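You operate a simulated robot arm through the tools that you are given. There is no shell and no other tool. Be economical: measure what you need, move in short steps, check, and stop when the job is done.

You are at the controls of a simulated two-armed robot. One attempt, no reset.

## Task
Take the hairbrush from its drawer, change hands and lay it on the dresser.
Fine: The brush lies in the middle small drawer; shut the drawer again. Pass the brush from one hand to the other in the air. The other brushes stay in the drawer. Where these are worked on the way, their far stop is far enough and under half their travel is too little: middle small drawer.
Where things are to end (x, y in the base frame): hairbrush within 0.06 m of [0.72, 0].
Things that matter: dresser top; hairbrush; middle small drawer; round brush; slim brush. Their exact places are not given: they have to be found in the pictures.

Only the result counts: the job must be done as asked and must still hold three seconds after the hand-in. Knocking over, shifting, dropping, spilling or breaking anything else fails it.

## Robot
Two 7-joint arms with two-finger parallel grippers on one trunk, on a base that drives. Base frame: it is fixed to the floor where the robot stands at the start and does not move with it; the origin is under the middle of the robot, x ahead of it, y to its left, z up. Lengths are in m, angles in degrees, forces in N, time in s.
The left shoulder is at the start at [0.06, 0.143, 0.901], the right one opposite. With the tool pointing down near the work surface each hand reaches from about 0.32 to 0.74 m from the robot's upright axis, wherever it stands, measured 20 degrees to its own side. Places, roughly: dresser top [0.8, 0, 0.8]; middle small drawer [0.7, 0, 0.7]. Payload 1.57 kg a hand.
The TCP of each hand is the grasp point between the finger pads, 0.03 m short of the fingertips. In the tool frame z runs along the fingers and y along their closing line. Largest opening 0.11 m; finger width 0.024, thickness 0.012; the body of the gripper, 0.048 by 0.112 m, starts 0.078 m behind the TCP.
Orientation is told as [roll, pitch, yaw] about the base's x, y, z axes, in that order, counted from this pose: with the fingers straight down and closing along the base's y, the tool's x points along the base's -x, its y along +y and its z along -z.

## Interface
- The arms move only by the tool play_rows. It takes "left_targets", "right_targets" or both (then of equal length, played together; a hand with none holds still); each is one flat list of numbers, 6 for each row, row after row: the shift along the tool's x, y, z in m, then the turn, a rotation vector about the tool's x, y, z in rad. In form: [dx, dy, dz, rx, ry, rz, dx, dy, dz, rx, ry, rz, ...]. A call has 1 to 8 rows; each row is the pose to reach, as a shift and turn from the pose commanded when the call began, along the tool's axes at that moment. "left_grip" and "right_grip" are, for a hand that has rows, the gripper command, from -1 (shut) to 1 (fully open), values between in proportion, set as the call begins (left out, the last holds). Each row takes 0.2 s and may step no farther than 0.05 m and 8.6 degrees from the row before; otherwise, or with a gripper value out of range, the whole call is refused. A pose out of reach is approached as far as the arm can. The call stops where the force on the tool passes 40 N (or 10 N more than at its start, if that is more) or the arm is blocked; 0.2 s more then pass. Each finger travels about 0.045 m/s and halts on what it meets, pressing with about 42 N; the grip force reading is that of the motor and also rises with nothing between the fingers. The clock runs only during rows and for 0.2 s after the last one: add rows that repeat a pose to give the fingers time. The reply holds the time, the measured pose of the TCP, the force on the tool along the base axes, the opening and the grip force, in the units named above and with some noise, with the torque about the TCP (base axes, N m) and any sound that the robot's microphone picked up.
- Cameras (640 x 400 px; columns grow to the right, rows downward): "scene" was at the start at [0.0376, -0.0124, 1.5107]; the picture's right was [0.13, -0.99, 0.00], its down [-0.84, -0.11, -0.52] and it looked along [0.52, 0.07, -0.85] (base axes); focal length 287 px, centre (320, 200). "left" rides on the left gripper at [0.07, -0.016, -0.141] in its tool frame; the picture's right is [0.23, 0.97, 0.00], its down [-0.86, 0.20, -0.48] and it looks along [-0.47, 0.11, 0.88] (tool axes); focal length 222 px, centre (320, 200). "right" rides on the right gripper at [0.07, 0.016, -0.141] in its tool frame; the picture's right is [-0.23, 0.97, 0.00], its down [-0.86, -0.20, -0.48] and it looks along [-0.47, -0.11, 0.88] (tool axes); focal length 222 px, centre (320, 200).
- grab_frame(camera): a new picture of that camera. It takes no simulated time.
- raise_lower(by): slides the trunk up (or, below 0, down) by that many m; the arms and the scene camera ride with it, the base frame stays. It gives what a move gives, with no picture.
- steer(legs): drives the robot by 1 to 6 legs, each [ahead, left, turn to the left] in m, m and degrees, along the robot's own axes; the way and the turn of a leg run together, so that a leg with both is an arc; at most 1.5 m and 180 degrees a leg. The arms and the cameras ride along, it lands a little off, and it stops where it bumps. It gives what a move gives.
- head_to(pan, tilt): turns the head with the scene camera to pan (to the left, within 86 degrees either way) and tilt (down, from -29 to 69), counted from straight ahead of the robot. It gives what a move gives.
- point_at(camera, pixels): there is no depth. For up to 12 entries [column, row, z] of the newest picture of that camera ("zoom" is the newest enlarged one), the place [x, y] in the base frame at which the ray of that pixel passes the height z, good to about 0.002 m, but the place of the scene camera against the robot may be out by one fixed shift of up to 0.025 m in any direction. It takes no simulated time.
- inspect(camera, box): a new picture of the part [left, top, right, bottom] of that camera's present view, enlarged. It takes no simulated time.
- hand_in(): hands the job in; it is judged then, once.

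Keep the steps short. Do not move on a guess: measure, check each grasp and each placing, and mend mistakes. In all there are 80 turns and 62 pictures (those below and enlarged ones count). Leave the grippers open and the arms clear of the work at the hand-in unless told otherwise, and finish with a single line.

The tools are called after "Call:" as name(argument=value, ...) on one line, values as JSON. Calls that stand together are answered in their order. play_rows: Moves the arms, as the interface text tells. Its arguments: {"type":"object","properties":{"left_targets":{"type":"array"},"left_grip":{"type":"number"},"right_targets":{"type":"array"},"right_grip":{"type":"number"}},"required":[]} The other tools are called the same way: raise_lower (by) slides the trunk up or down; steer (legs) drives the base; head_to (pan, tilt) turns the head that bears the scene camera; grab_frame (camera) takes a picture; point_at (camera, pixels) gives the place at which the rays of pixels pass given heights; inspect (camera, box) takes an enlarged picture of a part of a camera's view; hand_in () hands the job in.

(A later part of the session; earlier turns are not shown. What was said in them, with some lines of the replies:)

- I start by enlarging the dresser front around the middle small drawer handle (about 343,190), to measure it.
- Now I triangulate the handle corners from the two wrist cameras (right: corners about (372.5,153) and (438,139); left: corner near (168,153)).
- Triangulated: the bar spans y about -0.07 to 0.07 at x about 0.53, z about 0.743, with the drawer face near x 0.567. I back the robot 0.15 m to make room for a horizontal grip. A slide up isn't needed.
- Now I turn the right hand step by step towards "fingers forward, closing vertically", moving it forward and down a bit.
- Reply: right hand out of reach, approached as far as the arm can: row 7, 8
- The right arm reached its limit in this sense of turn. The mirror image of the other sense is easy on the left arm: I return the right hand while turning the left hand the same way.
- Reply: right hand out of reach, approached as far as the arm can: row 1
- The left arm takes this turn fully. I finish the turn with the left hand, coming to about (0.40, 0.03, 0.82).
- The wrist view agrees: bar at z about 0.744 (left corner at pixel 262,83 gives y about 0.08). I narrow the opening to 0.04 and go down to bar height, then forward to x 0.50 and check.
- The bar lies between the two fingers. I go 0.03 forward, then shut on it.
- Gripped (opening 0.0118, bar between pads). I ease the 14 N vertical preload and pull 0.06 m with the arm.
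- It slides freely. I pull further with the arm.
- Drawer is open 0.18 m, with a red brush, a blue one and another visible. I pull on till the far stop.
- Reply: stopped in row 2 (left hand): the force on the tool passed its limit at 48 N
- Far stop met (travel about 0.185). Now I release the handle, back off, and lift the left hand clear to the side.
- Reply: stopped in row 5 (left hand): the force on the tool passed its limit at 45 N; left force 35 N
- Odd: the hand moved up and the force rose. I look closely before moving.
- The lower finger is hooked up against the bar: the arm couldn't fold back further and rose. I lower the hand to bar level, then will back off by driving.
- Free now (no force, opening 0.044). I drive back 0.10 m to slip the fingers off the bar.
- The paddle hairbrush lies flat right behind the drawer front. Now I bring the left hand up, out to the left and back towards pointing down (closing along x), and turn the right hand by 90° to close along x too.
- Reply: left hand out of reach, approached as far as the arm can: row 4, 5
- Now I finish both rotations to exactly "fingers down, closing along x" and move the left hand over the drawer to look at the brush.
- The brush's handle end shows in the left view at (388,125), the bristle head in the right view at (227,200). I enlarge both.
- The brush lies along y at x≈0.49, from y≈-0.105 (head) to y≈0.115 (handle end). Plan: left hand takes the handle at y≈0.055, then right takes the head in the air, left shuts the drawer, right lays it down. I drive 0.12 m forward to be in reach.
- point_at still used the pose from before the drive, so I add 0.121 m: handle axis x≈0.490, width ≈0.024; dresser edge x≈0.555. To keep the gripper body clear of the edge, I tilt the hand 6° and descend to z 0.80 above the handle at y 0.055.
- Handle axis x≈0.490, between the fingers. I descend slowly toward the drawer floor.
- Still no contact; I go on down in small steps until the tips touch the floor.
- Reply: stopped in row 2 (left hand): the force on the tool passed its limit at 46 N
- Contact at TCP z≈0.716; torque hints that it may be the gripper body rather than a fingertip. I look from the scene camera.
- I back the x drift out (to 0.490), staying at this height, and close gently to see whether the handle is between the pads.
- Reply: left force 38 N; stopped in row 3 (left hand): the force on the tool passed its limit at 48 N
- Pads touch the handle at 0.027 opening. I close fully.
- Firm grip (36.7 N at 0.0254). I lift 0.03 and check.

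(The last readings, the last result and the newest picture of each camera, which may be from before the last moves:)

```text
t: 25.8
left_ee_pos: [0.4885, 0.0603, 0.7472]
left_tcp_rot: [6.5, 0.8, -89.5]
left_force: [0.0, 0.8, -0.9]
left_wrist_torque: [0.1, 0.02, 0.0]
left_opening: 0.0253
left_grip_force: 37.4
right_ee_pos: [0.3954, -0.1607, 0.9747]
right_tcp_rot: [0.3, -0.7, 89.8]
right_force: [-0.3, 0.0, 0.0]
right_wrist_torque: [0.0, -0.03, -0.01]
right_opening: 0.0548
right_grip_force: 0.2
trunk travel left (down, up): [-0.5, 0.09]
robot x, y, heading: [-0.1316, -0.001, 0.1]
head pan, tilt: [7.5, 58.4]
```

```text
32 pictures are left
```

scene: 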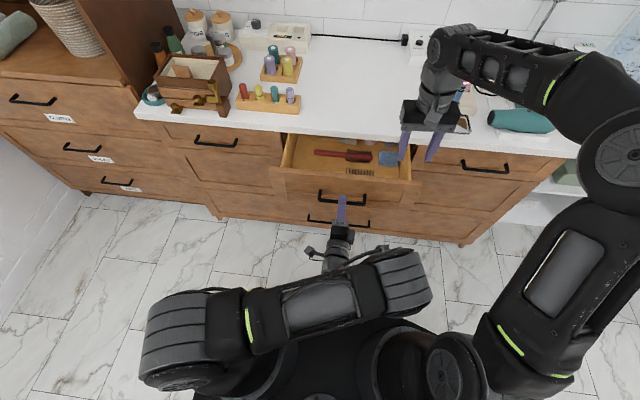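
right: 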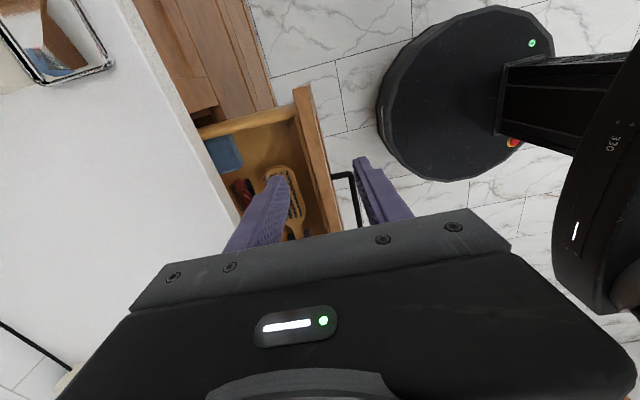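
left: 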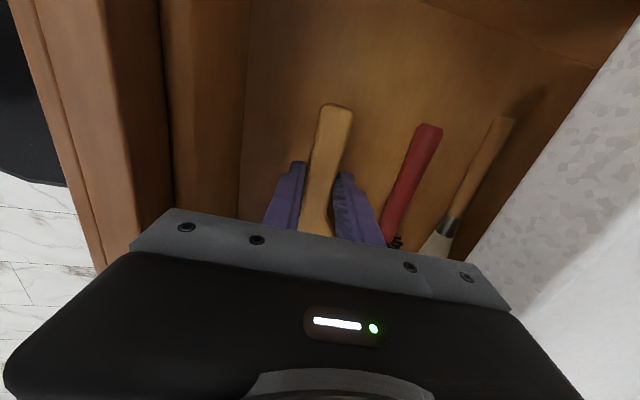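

The brush lifts with the hand; the others stay. I raise it clear to z≈0.96, levelling the tilt, and raise the right hand to give room.

Call:
play_rows(left_targets=[0, 0.005, -0.043, 0, 0, 0, 0.005, 0.01, -0.085, 0.02, 0, 0, 0.015, 0.002, -0.128, 0.05, 0, 0, 0.024, -0.008, -0.171, 0.08, 0, 0, 0.03, -0.016, -0.213, 0.113, 0, 0, 0.03, -0.016, -0.213, 0.113, 0, 0], right_targets=[0, 0, -0.02, 0, 0, 0, 0, 0, -0.04, 0, 0, 0, 0, 0, -0.06, 0, 0, 0, 0, 0, -0.08, 0, 0, 0, 0, 0, -0.1, 0, 0, 0, 0, 0, -0.1, 0, 0, 0], right_grip=0.6)

Call:
grab_frame(camera="scene")

Call:
grab_frame(camera="right")

```text
t: 27.1
left_ee_pos: [0.4475, 0.0867, 0.9571]
left_tcp_rot: [0.1, 0.7, -89.7]
left_force: [0.7, 0.7, -0.1]
left_wrist_torque: [0.07, 0.02, -0.01]
left_opening: 0.0252
left_grip_force: 36.5
right_ee_pos: [0.3963, -0.161, 1.0629]
right_tcp_rot: [0.4, -0.9, 89.8]
right_force: [-0.1, 0.4, 0.1]
right_wrist_torque: [-0.03, 0.02, -0.01]
right_opening: 0.0878
right_grip_force: 0.0
right hand out of reach, approached as far as the arm can: row 5, 6
trunk travel left (down, up): [-0.5, 0.09]
robot x, y, heading: [-0.1299, -0.0017, 0.1]
head pan, tilt: [7.5, 58.4]
```

```text
31 pictures are left
```

scene: 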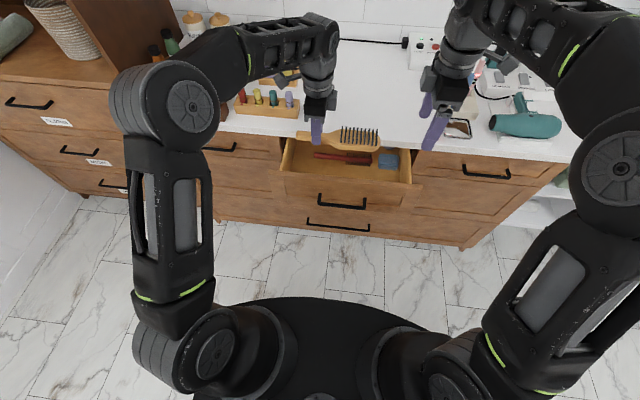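

```text
30 pictures are left
```

right: 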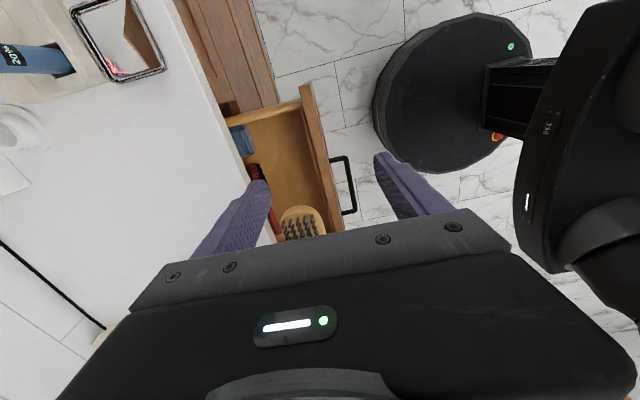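

The brush hangs level in the left hand. I measure the head end in the right view (300,208) at z≈0.935.

Call:
inspect(camera="right", box=[230, 160, 390, 260])

Call:
point_at(camera="right", pixels=[[299, 207, 0.935], [281, 222, 0.935], [323, 218, 0.935], [299, 207, 0.925], [299, 207, 0.945]])

Call:
inspect(camera="scene", box=[280, 70, 400, 170])

```text
4.00 times, centred on (310, 210) of right
```

zoom: 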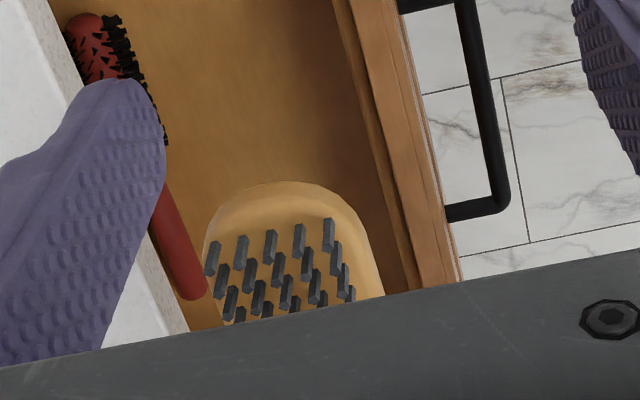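

```text
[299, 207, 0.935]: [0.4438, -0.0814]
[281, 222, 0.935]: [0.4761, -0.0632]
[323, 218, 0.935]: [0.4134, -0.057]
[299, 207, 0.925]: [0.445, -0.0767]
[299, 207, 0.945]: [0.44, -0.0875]
```

```text
4.00 times, centred on (340, 120) of scene
```

zoom: 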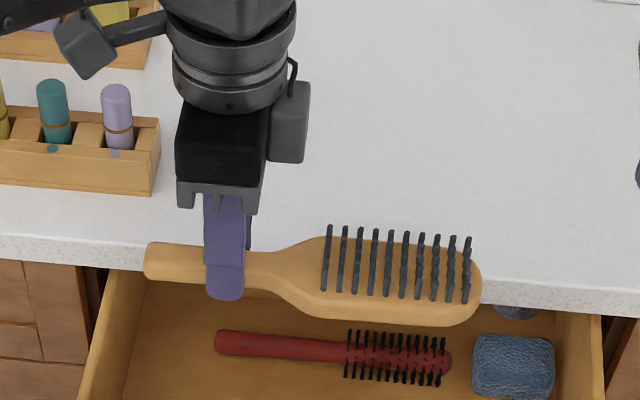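

Head: end at y≈-0.079, about 0.064 wide, centre x≈0.445. I bring the right hand over it at y≈-0.024, still above the bristles.

Call:
play_rows(right_targets=[-0.034, -0.012, 0.005, 0, 0, 0, -0.068, -0.024, 0.01, 0, 0, 0, -0.102, -0.036, 0.012, 0, 0, 0, -0.137, -0.0487, 0.013, 0, 0, 0], right_grip=0.7)

Call:
inspect(camera="scene", box=[270, 50, 430, 170])

Call:
grab_frame(camera="left")

```text
t: 28.1
left_ee_pos: [0.4474, 0.087, 0.9567]
left_tcp_rot: [0.1, 0.9, -89.5]
left_force: [-0.7, 0.0, -1.2]
left_wrist_torque: [0.07, 0.0, -0.01]
left_opening: 0.0253
left_grip_force: 36.0
right_ee_pos: [0.4154, -0.105, 1.0555]
right_tcp_rot: [0.2, -0.8, 89.8]
right_force: [0.1, -0.6, 0.8]
right_wrist_torque: [0.01, -0.03, 0.02]
right_opening: 0.0933
right_grip_force: 0.1
right hand out of reach, approached as far as the arm can: row 2, 3, 4
trunk travel left (down, up): [-0.5, 0.09]
robot x, y, heading: [-0.1301, 0.0007, -0.1]
head pan, tilt: [7.5, 58.4]
```

```text
3.33 times, centred on (350, 110) of scene
```

zoom: 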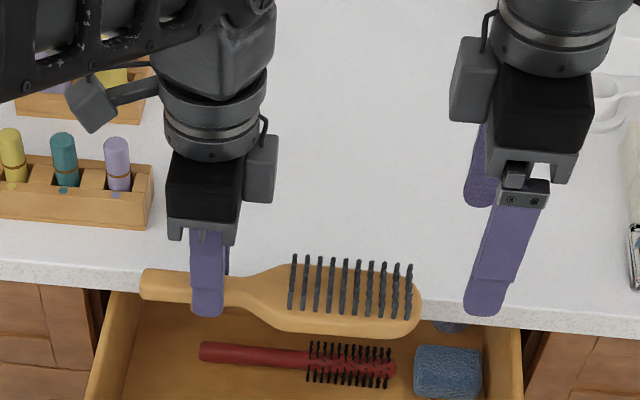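

```text
26 pictures are left
```

left: 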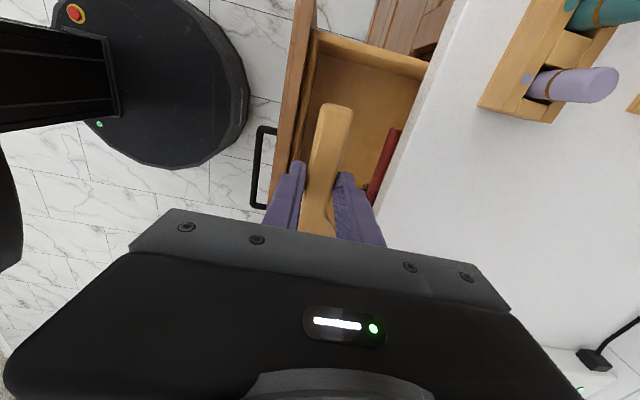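

The right arm can't hover that high out there. Instead I go lower beside the head end and then slide in along +y, with the open fingers either side of the head.

Call:
play_rows(right_targets=[0.035, 0, 0.01, 0, 0, 0, 0.035, -0.015, 0.055, 0, 0, 0, 0.035, -0.0296, 0.0995, 0, 0, 0, 0.035, -0.0296, 0.0995, 0, 0, 0])

Call:
grab_frame(camera="right")

```text
t: 29.1
left_ee_pos: [0.4484, 0.0868, 0.9556]
left_tcp_rot: [0.1, 0.8, -89.6]
left_force: [0.2, 0.0, -2.1]
left_wrist_torque: [0.02, 0.01, -0.01]
left_opening: 0.0251
left_grip_force: 36.4
right_ee_pos: [0.4436, -0.1386, 0.9584]
right_tcp_rot: [0.5, -0.7, 89.8]
right_force: [0.1, 0.4, -0.4]
right_wrist_torque: [-0.01, 0.05, 0.02]
right_opening: 0.0932
right_grip_force: 0.2
trunk travel left (down, up): [-0.5, 0.09]
robot x, y, heading: [-0.1347, -0.001, -0.1]
head pan, tilt: [7.5, 58.4]
```

```text
25 pictures are left
```

right: 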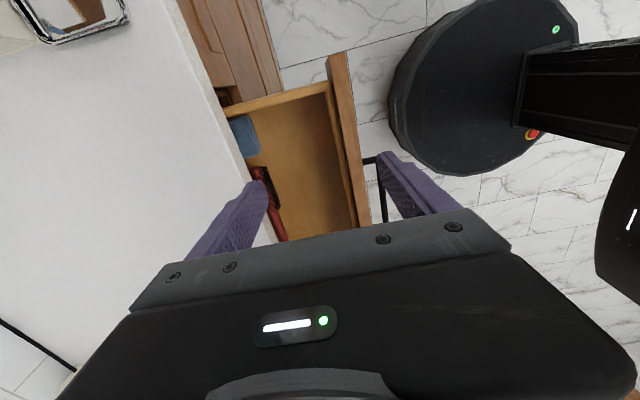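

Now I slide in along +y by 0.113 m.

Call:
play_rows(right_targets=[-0.03, -0.002, 0.003, 0, 0, 0, -0.06, -0.002, 0.003, 0, 0, 0, -0.09, -0.002, 0.003, 0, 0, 0, -0.1126, -0.002, 0.003, 0, 0, 0])

Call:
grab_frame(camera="right")

Call:
inspect(camera="scene", box=[270, 50, 430, 170])

```text
t: 30.1
left_ee_pos: [0.4474, 0.0868, 0.9571]
left_tcp_rot: [0.1, 0.9, -89.6]
left_force: [-0.5, -0.6, -0.9]
left_wrist_torque: [0.04, -0.03, 0.03]
left_opening: 0.0254
left_grip_force: 36.7
right_ee_pos: [0.4459, -0.0252, 0.9555]
right_tcp_rot: [0.5, -0.7, 89.8]
right_force: [0.1, -0.1, 0.8]
right_wrist_torque: [-0.02, 0.01, 0.0]
right_opening: 0.0933
right_grip_force: 0.1
trunk travel left (down, up): [-0.5, 0.09]
robot x, y, heading: [-0.1362, -0.0001, 0.0]
head pan, tilt: [7.5, 58.4]
```

```text
24 pictures are left
```

right: 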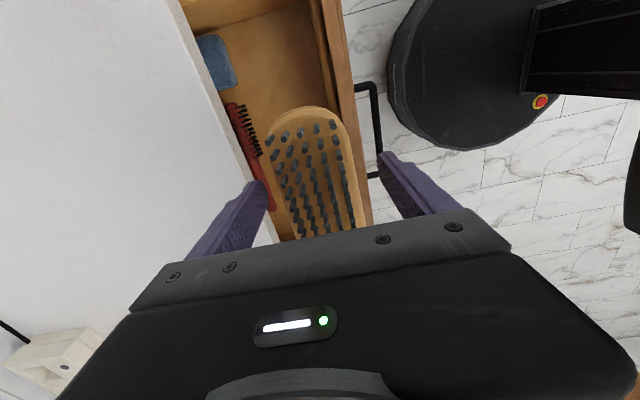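

```text
3.33 times, centred on (350, 110) of scene
```

zoom: 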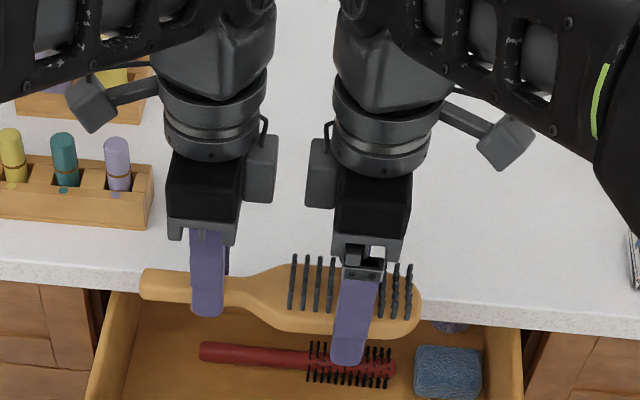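

Fingers straddle the head. I check that the head is at the expected height.

Call:
point_at(camera="right", pixels=[[302, 107, 0.945], [302, 107, 0.935], [302, 107, 0.925], [302, 107, 0.91], [272, 160, 0.935], [356, 160, 0.935]])

```text
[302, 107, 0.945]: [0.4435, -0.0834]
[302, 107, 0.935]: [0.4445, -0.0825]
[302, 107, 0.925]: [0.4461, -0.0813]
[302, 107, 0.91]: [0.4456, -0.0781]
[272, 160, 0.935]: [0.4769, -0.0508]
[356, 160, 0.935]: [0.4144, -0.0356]
```

Head top is at z≈0.937 and centred at x≈0.446: right. I close the right hand.

Call:
play_rows(right_targets=[0, 0, 0, 0, 0, 0, 0, 0, 0, 0, 0, 0, 0, 0, 0, 0, 0, 0, 0, 0, 0, 0, 0, 0, 0, 0, 0, 0, 0, 0], right_grip=-1)

Call:
inspect(camera="scene", box=[270, 50, 430, 170])

```text
t: 31.4
left_ee_pos: [0.4472, 0.0861, 0.956]
left_tcp_rot: [0.0, 0.7, -89.7]
left_force: [-11.2, -0.8, 2.7]
left_wrist_torque: [-0.09, 0.33, -0.52]
left_opening: 0.0251
left_grip_force: 36.7
right_ee_pos: [0.4478, -0.0257, 0.9559]
right_tcp_rot: [0.3, -0.7, 89.7]
right_force: [10.9, 1.3, -3.9]
right_wrist_torque: [-0.33, -0.32, -0.67]
right_opening: 0.0632
right_grip_force: 42.3
trunk travel left (down, up): [-0.5, 0.09]
robot x, y, heading: [-0.1309, -0.0017, -0.2]
head pan, tilt: [7.5, 58.4]
```

```text
3.33 times, centred on (350, 110) of scene
```

zoom: 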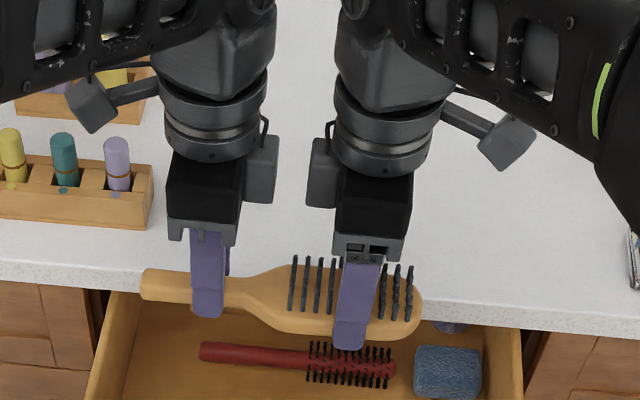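

Both hands hold it (right 42 N at 0.063). I open the left hand a bit.

Call:
play_rows(left_targets=[0, 0, 0, 0, 0, 0, 0, 0, 0, 0, 0, 0, 0, 0, 0, 0, 0, 0], left_grip=0.0)

Call:
inspect(camera="scene", box=[270, 50, 430, 170])

```text
t: 32.1
left_ee_pos: [0.448, 0.0854, 0.9562]
left_tcp_rot: [0.1, 0.8, -89.6]
left_force: [0.2, 0.6, -0.3]
left_wrist_torque: [0.01, 0.02, 0.0]
left_opening: 0.0548
left_grip_force: 0.1
right_ee_pos: [0.4462, -0.0251, 0.9565]
right_tcp_rot: [0.4, -0.6, 89.8]
right_force: [0.5, 0.1, -0.3]
right_wrist_torque: [-0.02, -0.01, 0.01]
right_opening: 0.0633
right_grip_force: 41.7
trunk travel left (down, up): [-0.5, 0.09]
robot x, y, heading: [-0.132, 0.0015, 0.1]
head pan, tilt: [7.5, 58.4]
```

```text
3.33 times, centred on (350, 110) of scene
```

zoom: 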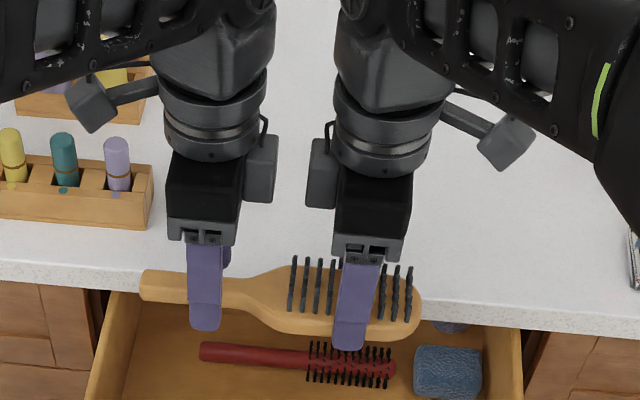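

Handover done: the right hand alone holds it, level. Left rises clear, then right carries the brush to the right (y≈-0.2), leaving room for shutting the drawer.

Call:
play_rows(left_targets=[0, 0, -0.03, 0, 0, 0, 0, 0, -0.055, 0, 0, 0, 0.03, -0.03, -0.055, 0, 0, 0, 0.03, -0.06, -0.055, 0, 0, 0, 0.03, -0.09, -0.055, 0, 0, 0, 0.03, -0.12, -0.055, 0, 0, 0], right_targets=[0, 0, 0, 0, 0, 0, 0, 0, 0, 0, 0, 0, 0.04, 0, 0, 0, 0, 0, 0.08, 0, 0, 0, 0, 0, 0.12, 0, 0, 0, 0, 0, 0.16, 0, 0, 0, 0, 0])

Call:
grab_frame(camera="scene")

Call:
grab_frame(camera="left")

```text
t: 33.5
left_ee_pos: [0.3267, 0.1145, 1.0131]
left_tcp_rot: [0.0, 0.8, -89.8]
left_force: [0.6, -1.0, -0.3]
left_wrist_torque: [0.01, 0.0, 0.03]
left_opening: 0.0551
left_grip_force: 0.1
right_ee_pos: [0.4464, -0.1877, 0.9539]
right_tcp_rot: [0.4, -0.8, 90.0]
right_force: [0.0, 0.1, 0.2]
right_wrist_torque: [0.01, 0.05, 0.03]
right_opening: 0.0631
right_grip_force: 41.9
trunk travel left (down, up): [-0.5, 0.09]
robot x, y, heading: [-0.1317, 0.0017, -0.1]
head pan, tilt: [7.5, 58.4]
```

```text
20 pictures are left
```

scene: 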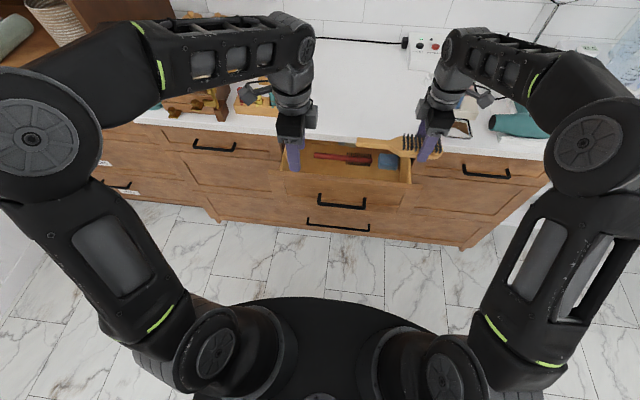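

```text
19 pictures are left
```

left: 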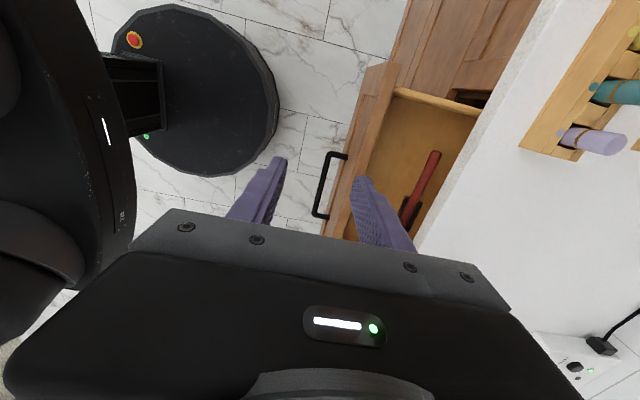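

Call:
point_at(camera="left", pixels=[[327, 154, 0.744], [314, 214, 0.744], [345, 154, 0.744], [375, 64, 0.77], [385, 62, 0.77]])

```text
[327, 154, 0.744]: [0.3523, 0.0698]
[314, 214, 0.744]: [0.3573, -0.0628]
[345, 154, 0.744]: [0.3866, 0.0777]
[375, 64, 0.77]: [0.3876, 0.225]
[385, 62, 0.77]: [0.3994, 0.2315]
```

Bar outer face is at x≈0.353. I shut the left fingers and descend in front of the bar at (0.313, 0.05, 0.755).

Call:
play_rows(left_targets=[-0.012, -0.014, 0.04, 0, 0, 0, -0.024, -0.014, 0.08, 0, 0, 0, -0.036, -0.014, 0.12, 0, 0, 0, -0.048, -0.014, 0.165, 0, 0, 0, -0.0645, -0.014, 0.21, 0, 0, 0, -0.0645, -0.014, 0.258, 0, 0, 0], left_grip=-1)

Call:
grab_frame(camera="left")

```text
t: 35.0
left_ee_pos: [0.314, 0.0541, 0.7526]
left_tcp_rot: [0.1, 0.8, -89.7]
left_force: [0.6, -0.1, -0.8]
left_wrist_torque: [0.01, -0.01, 0.03]
left_opening: 0.0
left_grip_force: 21.5
right_ee_pos: [0.4467, -0.1875, 0.9542]
right_tcp_rot: [0.4, -0.8, 89.8]
right_force: [-0.1, -0.2, 0.6]
right_wrist_torque: [-0.04, 0.02, -0.01]
right_opening: 0.063
right_grip_force: 42.8
trunk travel left (down, up): [-0.5, 0.09]
robot x, y, heading: [-0.1338, 0.0002, -0.2]
head pan, tilt: [7.5, 58.4]
```

```text
18 pictures are left
```

left: 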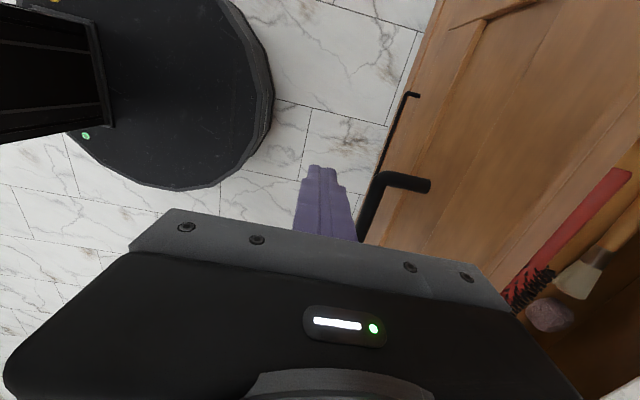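

The fingertip is in front of the bar. I push it in by up to 0.185 m; the force stop will tell.

Call:
play_rows(left_targets=[0, 0.02, 0, 0, 0, 0, 0, 0.04, 0, 0, 0, 0, 0, 0.065, 0, 0, 0, 0, 0, 0.09, 0, 0, 0, 0, 0, 0.115, 0, 0, 0, 0, 0, 0.14, 0, 0, 0, 0, 0, 0.165, 0, 0, 0, 0, 0, 0.185, 0, 0, 0, 0])

```text
t: 36.7
left_ee_pos: [0.4847, 0.0542, 0.753]
left_tcp_rot: [-0.7, 0.9, -89.7]
left_force: [-12.6, 2.9, 4.8]
left_wrist_torque: [-0.43, -1.54, -0.13]
left_opening: 0.0001
left_grip_force: 21.5
right_ee_pos: [0.4458, -0.1877, 0.9529]
right_tcp_rot: [0.4, -0.7, 89.8]
right_force: [0.5, -1.2, -0.3]
right_wrist_torque: [-0.01, 0.0, -0.04]
right_opening: 0.063
right_grip_force: 41.6
trunk travel left (down, up): [-0.5, 0.09]
robot x, y, heading: [-0.1321, 0.0017, 0.1]
head pan, tilt: [7.5, 58.4]
stopped in row 8 (left hand): the force on the tool passed its limit at 63 N (the readings are from after the stop); the commanded pose is now the measured one
```

It stopped short (bar at about 0.50, not 0.53). I look at what it met.

Call:
grab_frame(camera="scene")

Call:
grab_frame(camera="left")

```text
17 pictures are left
```

scene: 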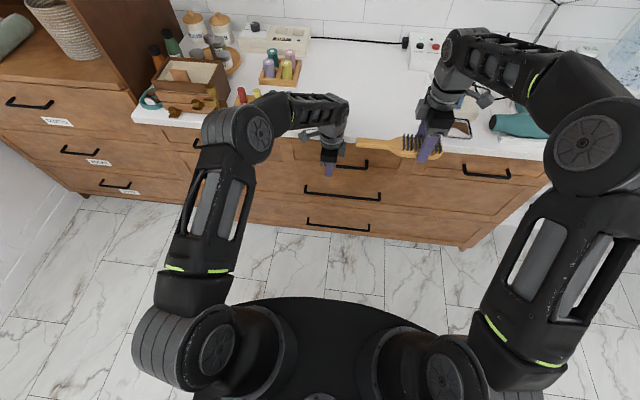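

```text
16 pictures are left
```

left: 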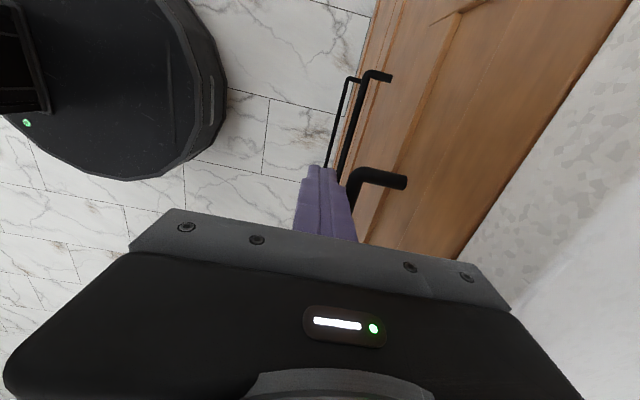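

Call:
inspect(camera="scene", box=[270, 90, 450, 210])

Call:
point_at(camera="left", pixels=[[350, 185, 0.744], [407, 182, 0.744], [500, 220, 0.8], [500, 220, 0.78]])

```text
3.33 times, centred on (360, 150) of scene
```

zoom: 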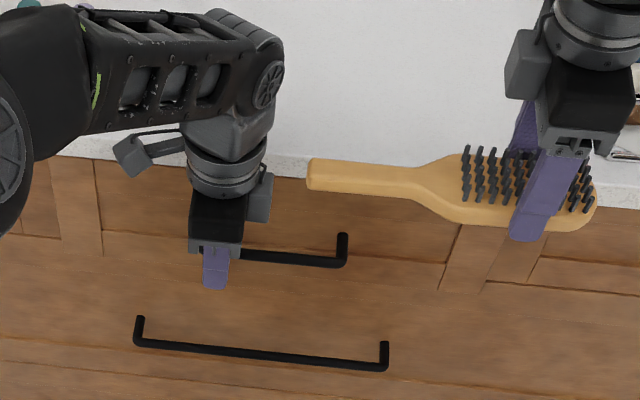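

```text
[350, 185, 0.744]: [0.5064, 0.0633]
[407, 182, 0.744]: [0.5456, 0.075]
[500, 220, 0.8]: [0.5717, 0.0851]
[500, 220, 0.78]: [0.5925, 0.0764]
```

Triangulating the dresser's front edge over several views gives its top at z≈0.825, x≈0.548, so the gripper body met the edge. I back off, tilt the hand 20° (body back), and push again.

Call:
play_rows(left_targets=[0, -0.02, 0, -0.116, 0, 0, 0, -0.025, 0, -0.233, 0, 0, 0, -0.025, 0, -0.349, 0, 0, 0, -0.01, 0, -0.349, 0, 0, 0, 0.005, 0, -0.349, 0, 0, 0, 0.018, 0, -0.349, 0, 0, 0, 0.028, 0, -0.349, 0, 0, 0, 0.036, 0, -0.349, 0, 0])

Call:
inspect(camera="scene", box=[270, 90, 450, 210])

```text
t: 38.5
left_ee_pos: [0.511, 0.0549, 0.7467]
left_tcp_rot: [18.2, 1.2, -89.7]
left_force: [-10.0, -0.6, 1.0]
left_wrist_torque: [-0.01, 0.12, 0.1]
left_opening: 0.0002
left_grip_force: 21.7
right_ee_pos: [0.4455, -0.1865, 0.952]
right_tcp_rot: [0.6, -0.6, 89.8]
right_force: [0.8, -0.3, -0.6]
right_wrist_torque: [-0.02, 0.04, 0.03]
right_opening: 0.0631
right_grip_force: 41.7
trunk travel left (down, up): [-0.5, 0.09]
robot x, y, heading: [-0.1319, -0.0014, 0.0]
head pan, tilt: [7.5, 58.4]
stopped in row 8 (left hand): the force on the tool passed its limit at 48 N (the readings are from after the stop); the commanded pose is now the measured one
```

```text
3.33 times, centred on (360, 150) of scene
```

zoom: 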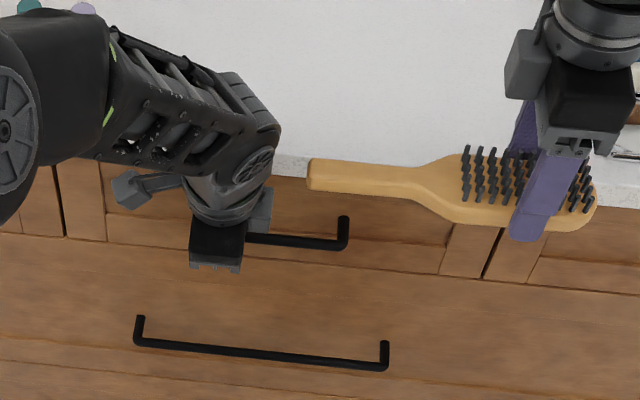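

The drawer is shut: bar back at x≈0.527, panels flush with the dark gaps as at the start. I withdraw the left hand and raise it, out to the left.

Call:
play_rows(left_targets=[0, -0.0285, -0.009, 0, 0, 0, 0, -0.07, -0.023, 0, 0, 0, 0.02, -0.075, -0.061, 0.063, 0, 0, 0.045, -0.08, -0.099, 0.126, 0, 0, 0.075, -0.08, -0.135, 0.19, 0, 0, 0.11, -0.08, -0.17, 0.253, 0, 0, 0.145, -0.08, -0.2, 0.317, 0, 0])

```text
t: 40.1
left_ee_pos: [0.3727, 0.1967, 0.917]
left_tcp_rot: [0.3, 1.1, -89.8]
left_force: [0.5, -0.6, 0.1]
left_wrist_torque: [-0.01, 0.01, 0.05]
left_opening: 0.0
left_grip_force: 21.7
right_ee_pos: [0.4433, -0.1852, 0.9537]
right_tcp_rot: [0.5, -0.7, 89.9]
right_force: [-1.0, 0.0, 0.9]
right_wrist_torque: [0.01, -0.01, 0.01]
right_opening: 0.0627
right_grip_force: 42.0
trunk travel left (down, up): [-0.5, 0.09]
robot x, y, heading: [-0.1311, -0.0024, -0.3]
head pan, tilt: [7.5, 58.4]
```

Left goes a bit further back, open; right brings the brush to y≈-0.045.

Call:
play_rows(left_targets=[0.012, -0.02, -0.02, 0, 0, 0, 0.024, -0.04, -0.04, 0, 0, 0, 0.036, -0.06, -0.06, 0, 0, 0, 0.045, -0.06, -0.07, 0, 0, 0], left_grip=1, right_targets=[-0.035, 0, 0, 0, 0, 0, -0.07, 0, 0, 0, 0, 0, -0.105, 0, 0, 0, 0, 0, -0.14, 0, 0, 0, 0, 0])

Call:
steer(legs=[[0.18, 0, 0]])

Call:
grab_frame(camera="scene")

```text
t: 41.1
left_ee_pos: [0.3132, 0.24, 0.9877]
left_tcp_rot: [0.3, 1.1, -89.7]
left_force: [0.1, 0.2, 0.4]
left_wrist_torque: [0.01, 0.05, -0.01]
left_opening: 0.0861
left_grip_force: 0.0
right_ee_pos: [0.447, -0.043, 0.9544]
right_tcp_rot: [0.6, -0.7, 89.9]
right_force: [0.0, -0.1, -0.4]
right_wrist_torque: [-0.03, 0.0, -0.01]
right_opening: 0.0632
right_grip_force: 42.1
trunk travel left (down, up): [-0.5, 0.09]
robot x, y, heading: [-0.1357, -0.0025, 0.1]
head pan, tilt: [7.5, 58.4]
```

```text
t: 42.6
left_ee_pos: [0.4928, 0.2394, 0.9874]
left_tcp_rot: [0.2, 1.1, -89.7]
left_force: [0.2, -0.4, -0.3]
left_wrist_torque: [0.0, 0.02, 0.0]
left_opening: 0.1099
left_grip_force: 0.1
right_ee_pos: [0.6288, -0.0448, 0.9548]
right_tcp_rot: [0.5, -0.7, 90.0]
right_force: [-0.2, 0.6, -1.3]
right_wrist_torque: [-0.02, 0.05, 0.02]
right_opening: 0.0631
right_grip_force: 42.0
trunk travel left (down, up): [-0.5, 0.09]
robot x, y, heading: [0.0495, 0.0032, 0.1]
head pan, tilt: [7.5, 58.4]
```

```text
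13 pictures are left
```

scene: 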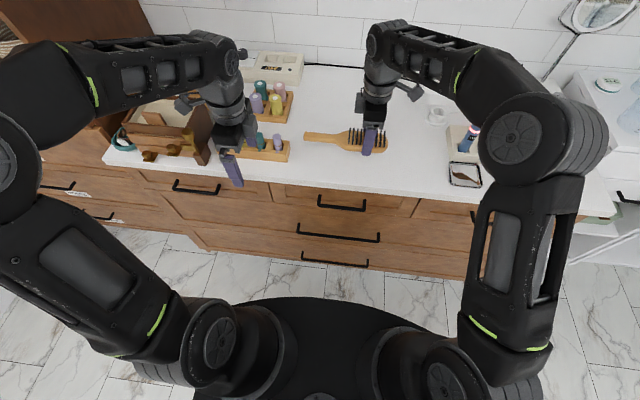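

Call:
point_at(camera="scene", pixels=[[290, 152, 0.84], [290, 140, 0.87], [292, 100, 0.87], [287, 118, 0.84], [305, 137, 0.935], [387, 150, 0.935]])

Call:
inspect(camera="scene", box=[210, 60, 450, 210])

```text
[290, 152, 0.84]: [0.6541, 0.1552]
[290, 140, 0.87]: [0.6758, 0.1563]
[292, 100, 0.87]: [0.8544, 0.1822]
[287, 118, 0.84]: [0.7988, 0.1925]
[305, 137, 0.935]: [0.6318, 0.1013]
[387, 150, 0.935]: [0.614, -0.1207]
```

```text
2.67 times, centred on (330, 135) of scene
```

zoom: 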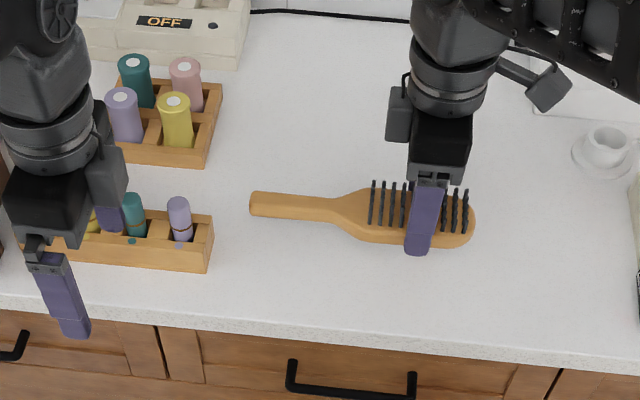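

Roller box ends at y≈0.175, brush handle end at y≈0.12: clear. I carry the brush forward to x 0.72 and down to about 3 cm above the top.

Call:
play_rows(right_targets=[0, -0.04, 0, 0, 0, 0, 0, -0.08, 0, 0, 0, 0, 0, -0.092, 0.02, 0, 0, 0, 0, -0.092, 0.045, 0, 0, 0, 0, -0.092, 0.068, 0, 0, 0])

Call:
grab_frame(camera="right")

```text
t: 43.8
left_ee_pos: [0.4932, 0.2387, 0.9871]
left_tcp_rot: [0.2, 0.9, -89.6]
left_force: [0.5, 0.1, 0.2]
left_wrist_torque: [-0.01, 0.01, 0.0]
left_opening: 0.11
left_grip_force: 0.0
right_ee_pos: [0.7191, -0.044, 0.8854]
right_tcp_rot: [0.5, -0.7, 89.9]
right_force: [-0.2, -0.7, -0.3]
right_wrist_torque: [-0.05, -0.01, 0.05]
right_opening: 0.0634
right_grip_force: 42.4
right hand out of reach, approached as far as the arm can: row 2, 3, 4
trunk travel left (down, up): [-0.5, 0.09]
robot x, y, heading: [0.0468, 0.003, 0.3]
head pan, tilt: [7.5, 58.4]
```

```text
11 pictures are left
```

right: 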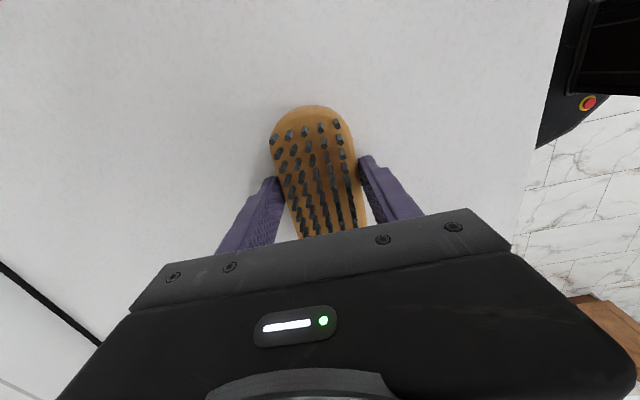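

The area is free. I lower in small steps until contact.

Call:
play_rows(right_targets=[0, 0, 0.008, 0, 0, 0, 0, 0, 0.015, 0, 0, 0, 0, 0, 0.021, 0, 0, 0, 0, 0, 0.025, 0, 0, 0])

```text
t: 44.5
left_ee_pos: [0.4913, 0.24, 0.9877]
left_tcp_rot: [0.3, 1.2, -89.6]
left_force: [-0.2, 0.3, -0.1]
left_wrist_torque: [-0.03, -0.02, 0.01]
left_opening: 0.1097
left_grip_force: 0.0
right_ee_pos: [0.7201, -0.0431, 0.8807]
right_tcp_rot: [-0.4, -1.0, 89.8]
right_force: [-5.1, -1.3, 19.1]
right_wrist_torque: [-0.55, 0.81, -0.19]
right_opening: 0.0631
right_grip_force: 41.8
trunk travel left (down, up): [-0.5, 0.09]
robot x, y, heading: [0.0501, -0.0018, -0.3]
head pan, tilt: [7.5, 58.4]
stopped in row 3 (right hand): the force on the tool passed its limit at 49 N (the readings are from after the stop); the commanded pose is now the measured one
```

Contact at TCP z≈0.88. I check that the brush truly sits on the top.

Call:
inspect(camera="scene", box=[260, 60, 420, 160])

Call:
inspect(camera="right", box=[200, 80, 440, 230])

```text
4.00 times, centred on (340, 110) of scene
```

zoom: 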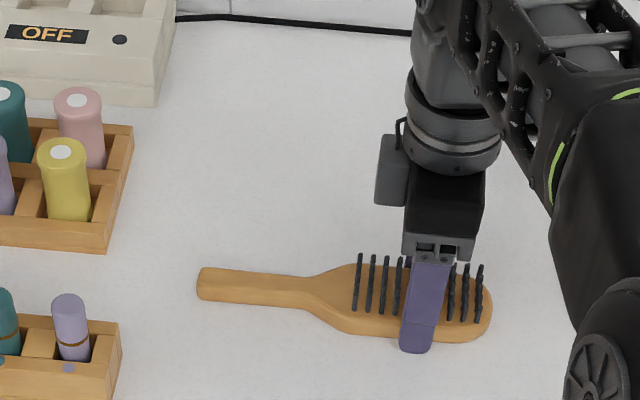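

```text
2.67 times, centred on (320, 155) of right
```

zoom: 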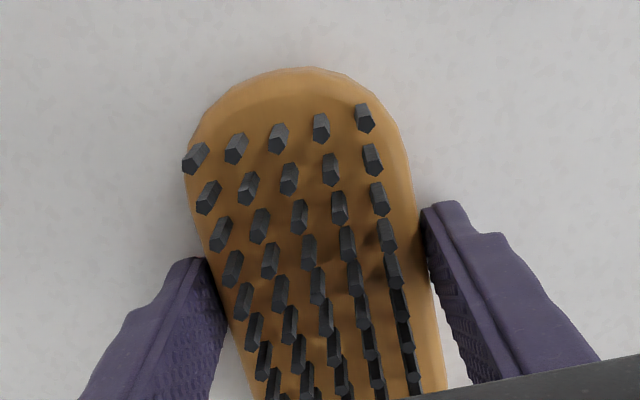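

Contact shadows show the brush resting on the top. I relieve the push by 1 mm and open the fingers.

Call:
play_rows(right_targets=[0, 0, -0.001, 0, 0, 0, 0, 0, -0.001, 0, 0, 0, 0, 0, -0.001, 0, 0, 0, 0, 0, -0.001, 0, 0, 0], right_grip=0.7)

Call:
inspect(camera="right", box=[200, 80, 440, 230])

```text
t: 45.5
left_ee_pos: [0.4922, 0.2406, 0.9876]
left_tcp_rot: [0.3, 1.2, -89.7]
left_force: [0.6, 0.0, -0.6]
left_wrist_torque: [0.0, 0.0, 0.0]
left_opening: 0.1101
left_grip_force: 0.0
right_ee_pos: [0.7232, -0.044, 0.8815]
right_tcp_rot: [-0.6, -1.0, 89.8]
right_force: [22.0, -0.3, 27.6]
right_wrist_torque: [-0.25, 0.43, 0.21]
right_opening: 0.0739
right_grip_force: 0.0
trunk travel left (down, up): [-0.5, 0.09]
robot x, y, heading: [0.0436, -0.0004, 0.2]
head pan, tilt: [7.5, 58.4]
```

```text
2.67 times, centred on (320, 155) of right
```

zoom: 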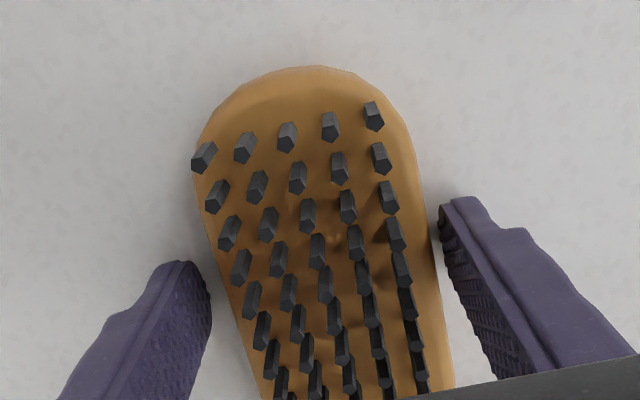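

Fingers are off the brush, but the tips press on the top (27 N). I raise 5 mm to let them open freely.

Call:
play_rows(right_targets=[0, 0, -0.003, 0, 0, 0, 0, 0, -0.006, 0, 0, 0, 0, 0, -0.006, 0, 0, 0], right_grip=0.7)

Call:
inspect(camera="right", box=[200, 80, 440, 230])

```text
t: 46.3
left_ee_pos: [0.491, 0.2402, 0.988]
left_tcp_rot: [0.2, 1.1, -89.7]
left_force: [0.7, 0.6, -0.3]
left_wrist_torque: [0.02, 0.0, -0.01]
left_opening: 0.1097
left_grip_force: 0.0
right_ee_pos: [0.7195, -0.0437, 0.8825]
right_tcp_rot: [0.0, -0.9, 89.9]
right_force: [-0.1, 0.2, -0.2]
right_wrist_torque: [0.01, 0.02, 0.01]
right_opening: 0.0936
right_grip_force: 0.0
trunk travel left (down, up): [-0.5, 0.09]
robot x, y, heading: [0.0458, 0.0015, 0.0]
head pan, tilt: [7.5, 58.4]
```

```text
2.67 times, centred on (320, 155) of right
```

zoom: 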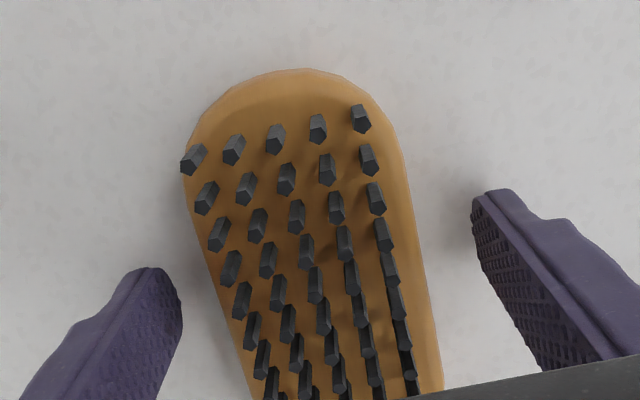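

The brush is free. I lift both arms straight up with the trunk, then draw the right hand back.

Call:
raise_lower(by=0.085)

Call:
play_rows(right_targets=[0.02, 0.04, 0, 0, 0, 0, 0.05, 0.08, 0, 0, 0, 0, 0.08, 0.12, 0, 0, 0, 0, 0.11, 0.16, 0, 0, 0, 0, 0.13, 0.2, 0, 0, 0, 0, 0.15, 0.24, 0, 0, 0, 0], right_grip=1, left_targets=[0, -0.02, 0, 0, 0, 0, 0, -0.04, 0, 0, 0, 0, 0, -0.06, 0, 0, 0, 0, 0, -0.06, 0, 0, 0, 0, 0, -0.06, 0, 0, 0, 0, 0, -0.06, 0, 0, 0, 0])

Call:
grab_frame(camera="scene")

```text
t: 47.5
left_ee_pos: [0.4927, 0.2395, 1.0719]
left_tcp_rot: [0.3, 1.1, -89.7]
left_force: [0.3, -0.4, 0.4]
left_wrist_torque: [0.02, -0.02, 0.01]
left_opening: 0.11
left_grip_force: 0.0
right_ee_pos: [0.72, -0.0436, 0.9692]
right_tcp_rot: [-0.2, -0.9, 89.9]
right_force: [-0.8, -0.1, 0.1]
right_wrist_torque: [-0.03, 0.02, -0.01]
right_opening: 0.0935
right_grip_force: 0.1
trunk travel left (down, up): [-0.585, 0.005]
robot x, y, heading: [0.0455, 0.0015, 0.1]
head pan, tilt: [7.5, 58.4]
```

```text
t: 48.9
left_ee_pos: [0.4318, 0.2394, 1.0717]
left_tcp_rot: [0.2, 1.1, -89.7]
left_force: [-0.7, -0.4, 0.0]
left_wrist_torque: [0.03, -0.02, -0.01]
left_opening: 0.1102
left_grip_force: 0.0
right_ee_pos: [0.4804, -0.195, 0.9665]
right_tcp_rot: [-0.3, -0.9, 89.9]
right_force: [-0.4, -0.3, -0.1]
right_wrist_torque: [0.03, 0.01, 0.01]
right_opening: 0.11
right_grip_force: 0.1
trunk travel left (down, up): [-0.585, 0.005]
robot x, y, heading: [0.0452, -0.0028, 0.1]
head pan, tilt: [7.5, 58.4]
```

```text
6 pictures are left
```

scene: 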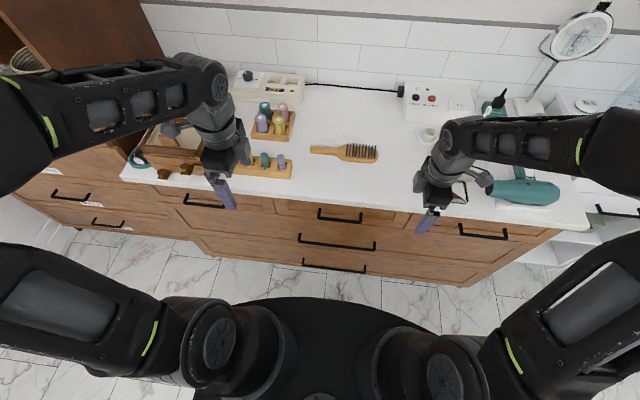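

Call:
point_at(camera="scene", pixels=[[310, 150, 0.855], [377, 154, 0.855], [341, 219, 0.744]])

Call:
inspect(camera="scene", box=[240, 120, 460, 257])

```text
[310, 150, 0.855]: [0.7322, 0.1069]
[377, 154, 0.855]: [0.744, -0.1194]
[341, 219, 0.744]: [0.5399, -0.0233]
```

```text
2.91 times, centred on (350, 188) of scene
```

zoom: 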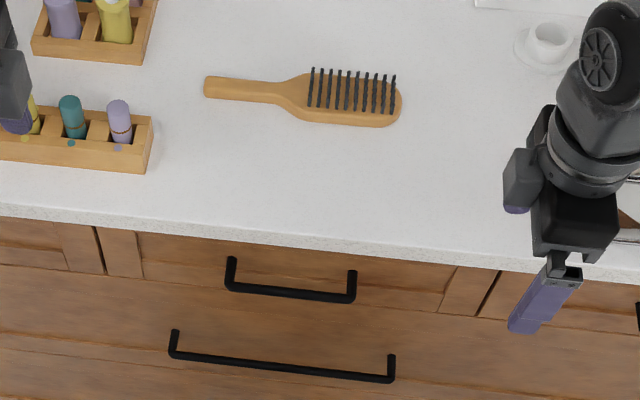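

The brush lies flat, centred at about (0.73, 0.01). The drawer is flush, the other brushes are inside it, and the arms are clear with grippers open. I hand in.

Call:
hand_in()

```text
The job is handed in.
```

I took the hairbrush from the middle small drawer with the left hand, passed it in the air to the right hand, shut the drawer with the other brushes still inside, and laid the brush on the dresser at about (0.73, 0.01).
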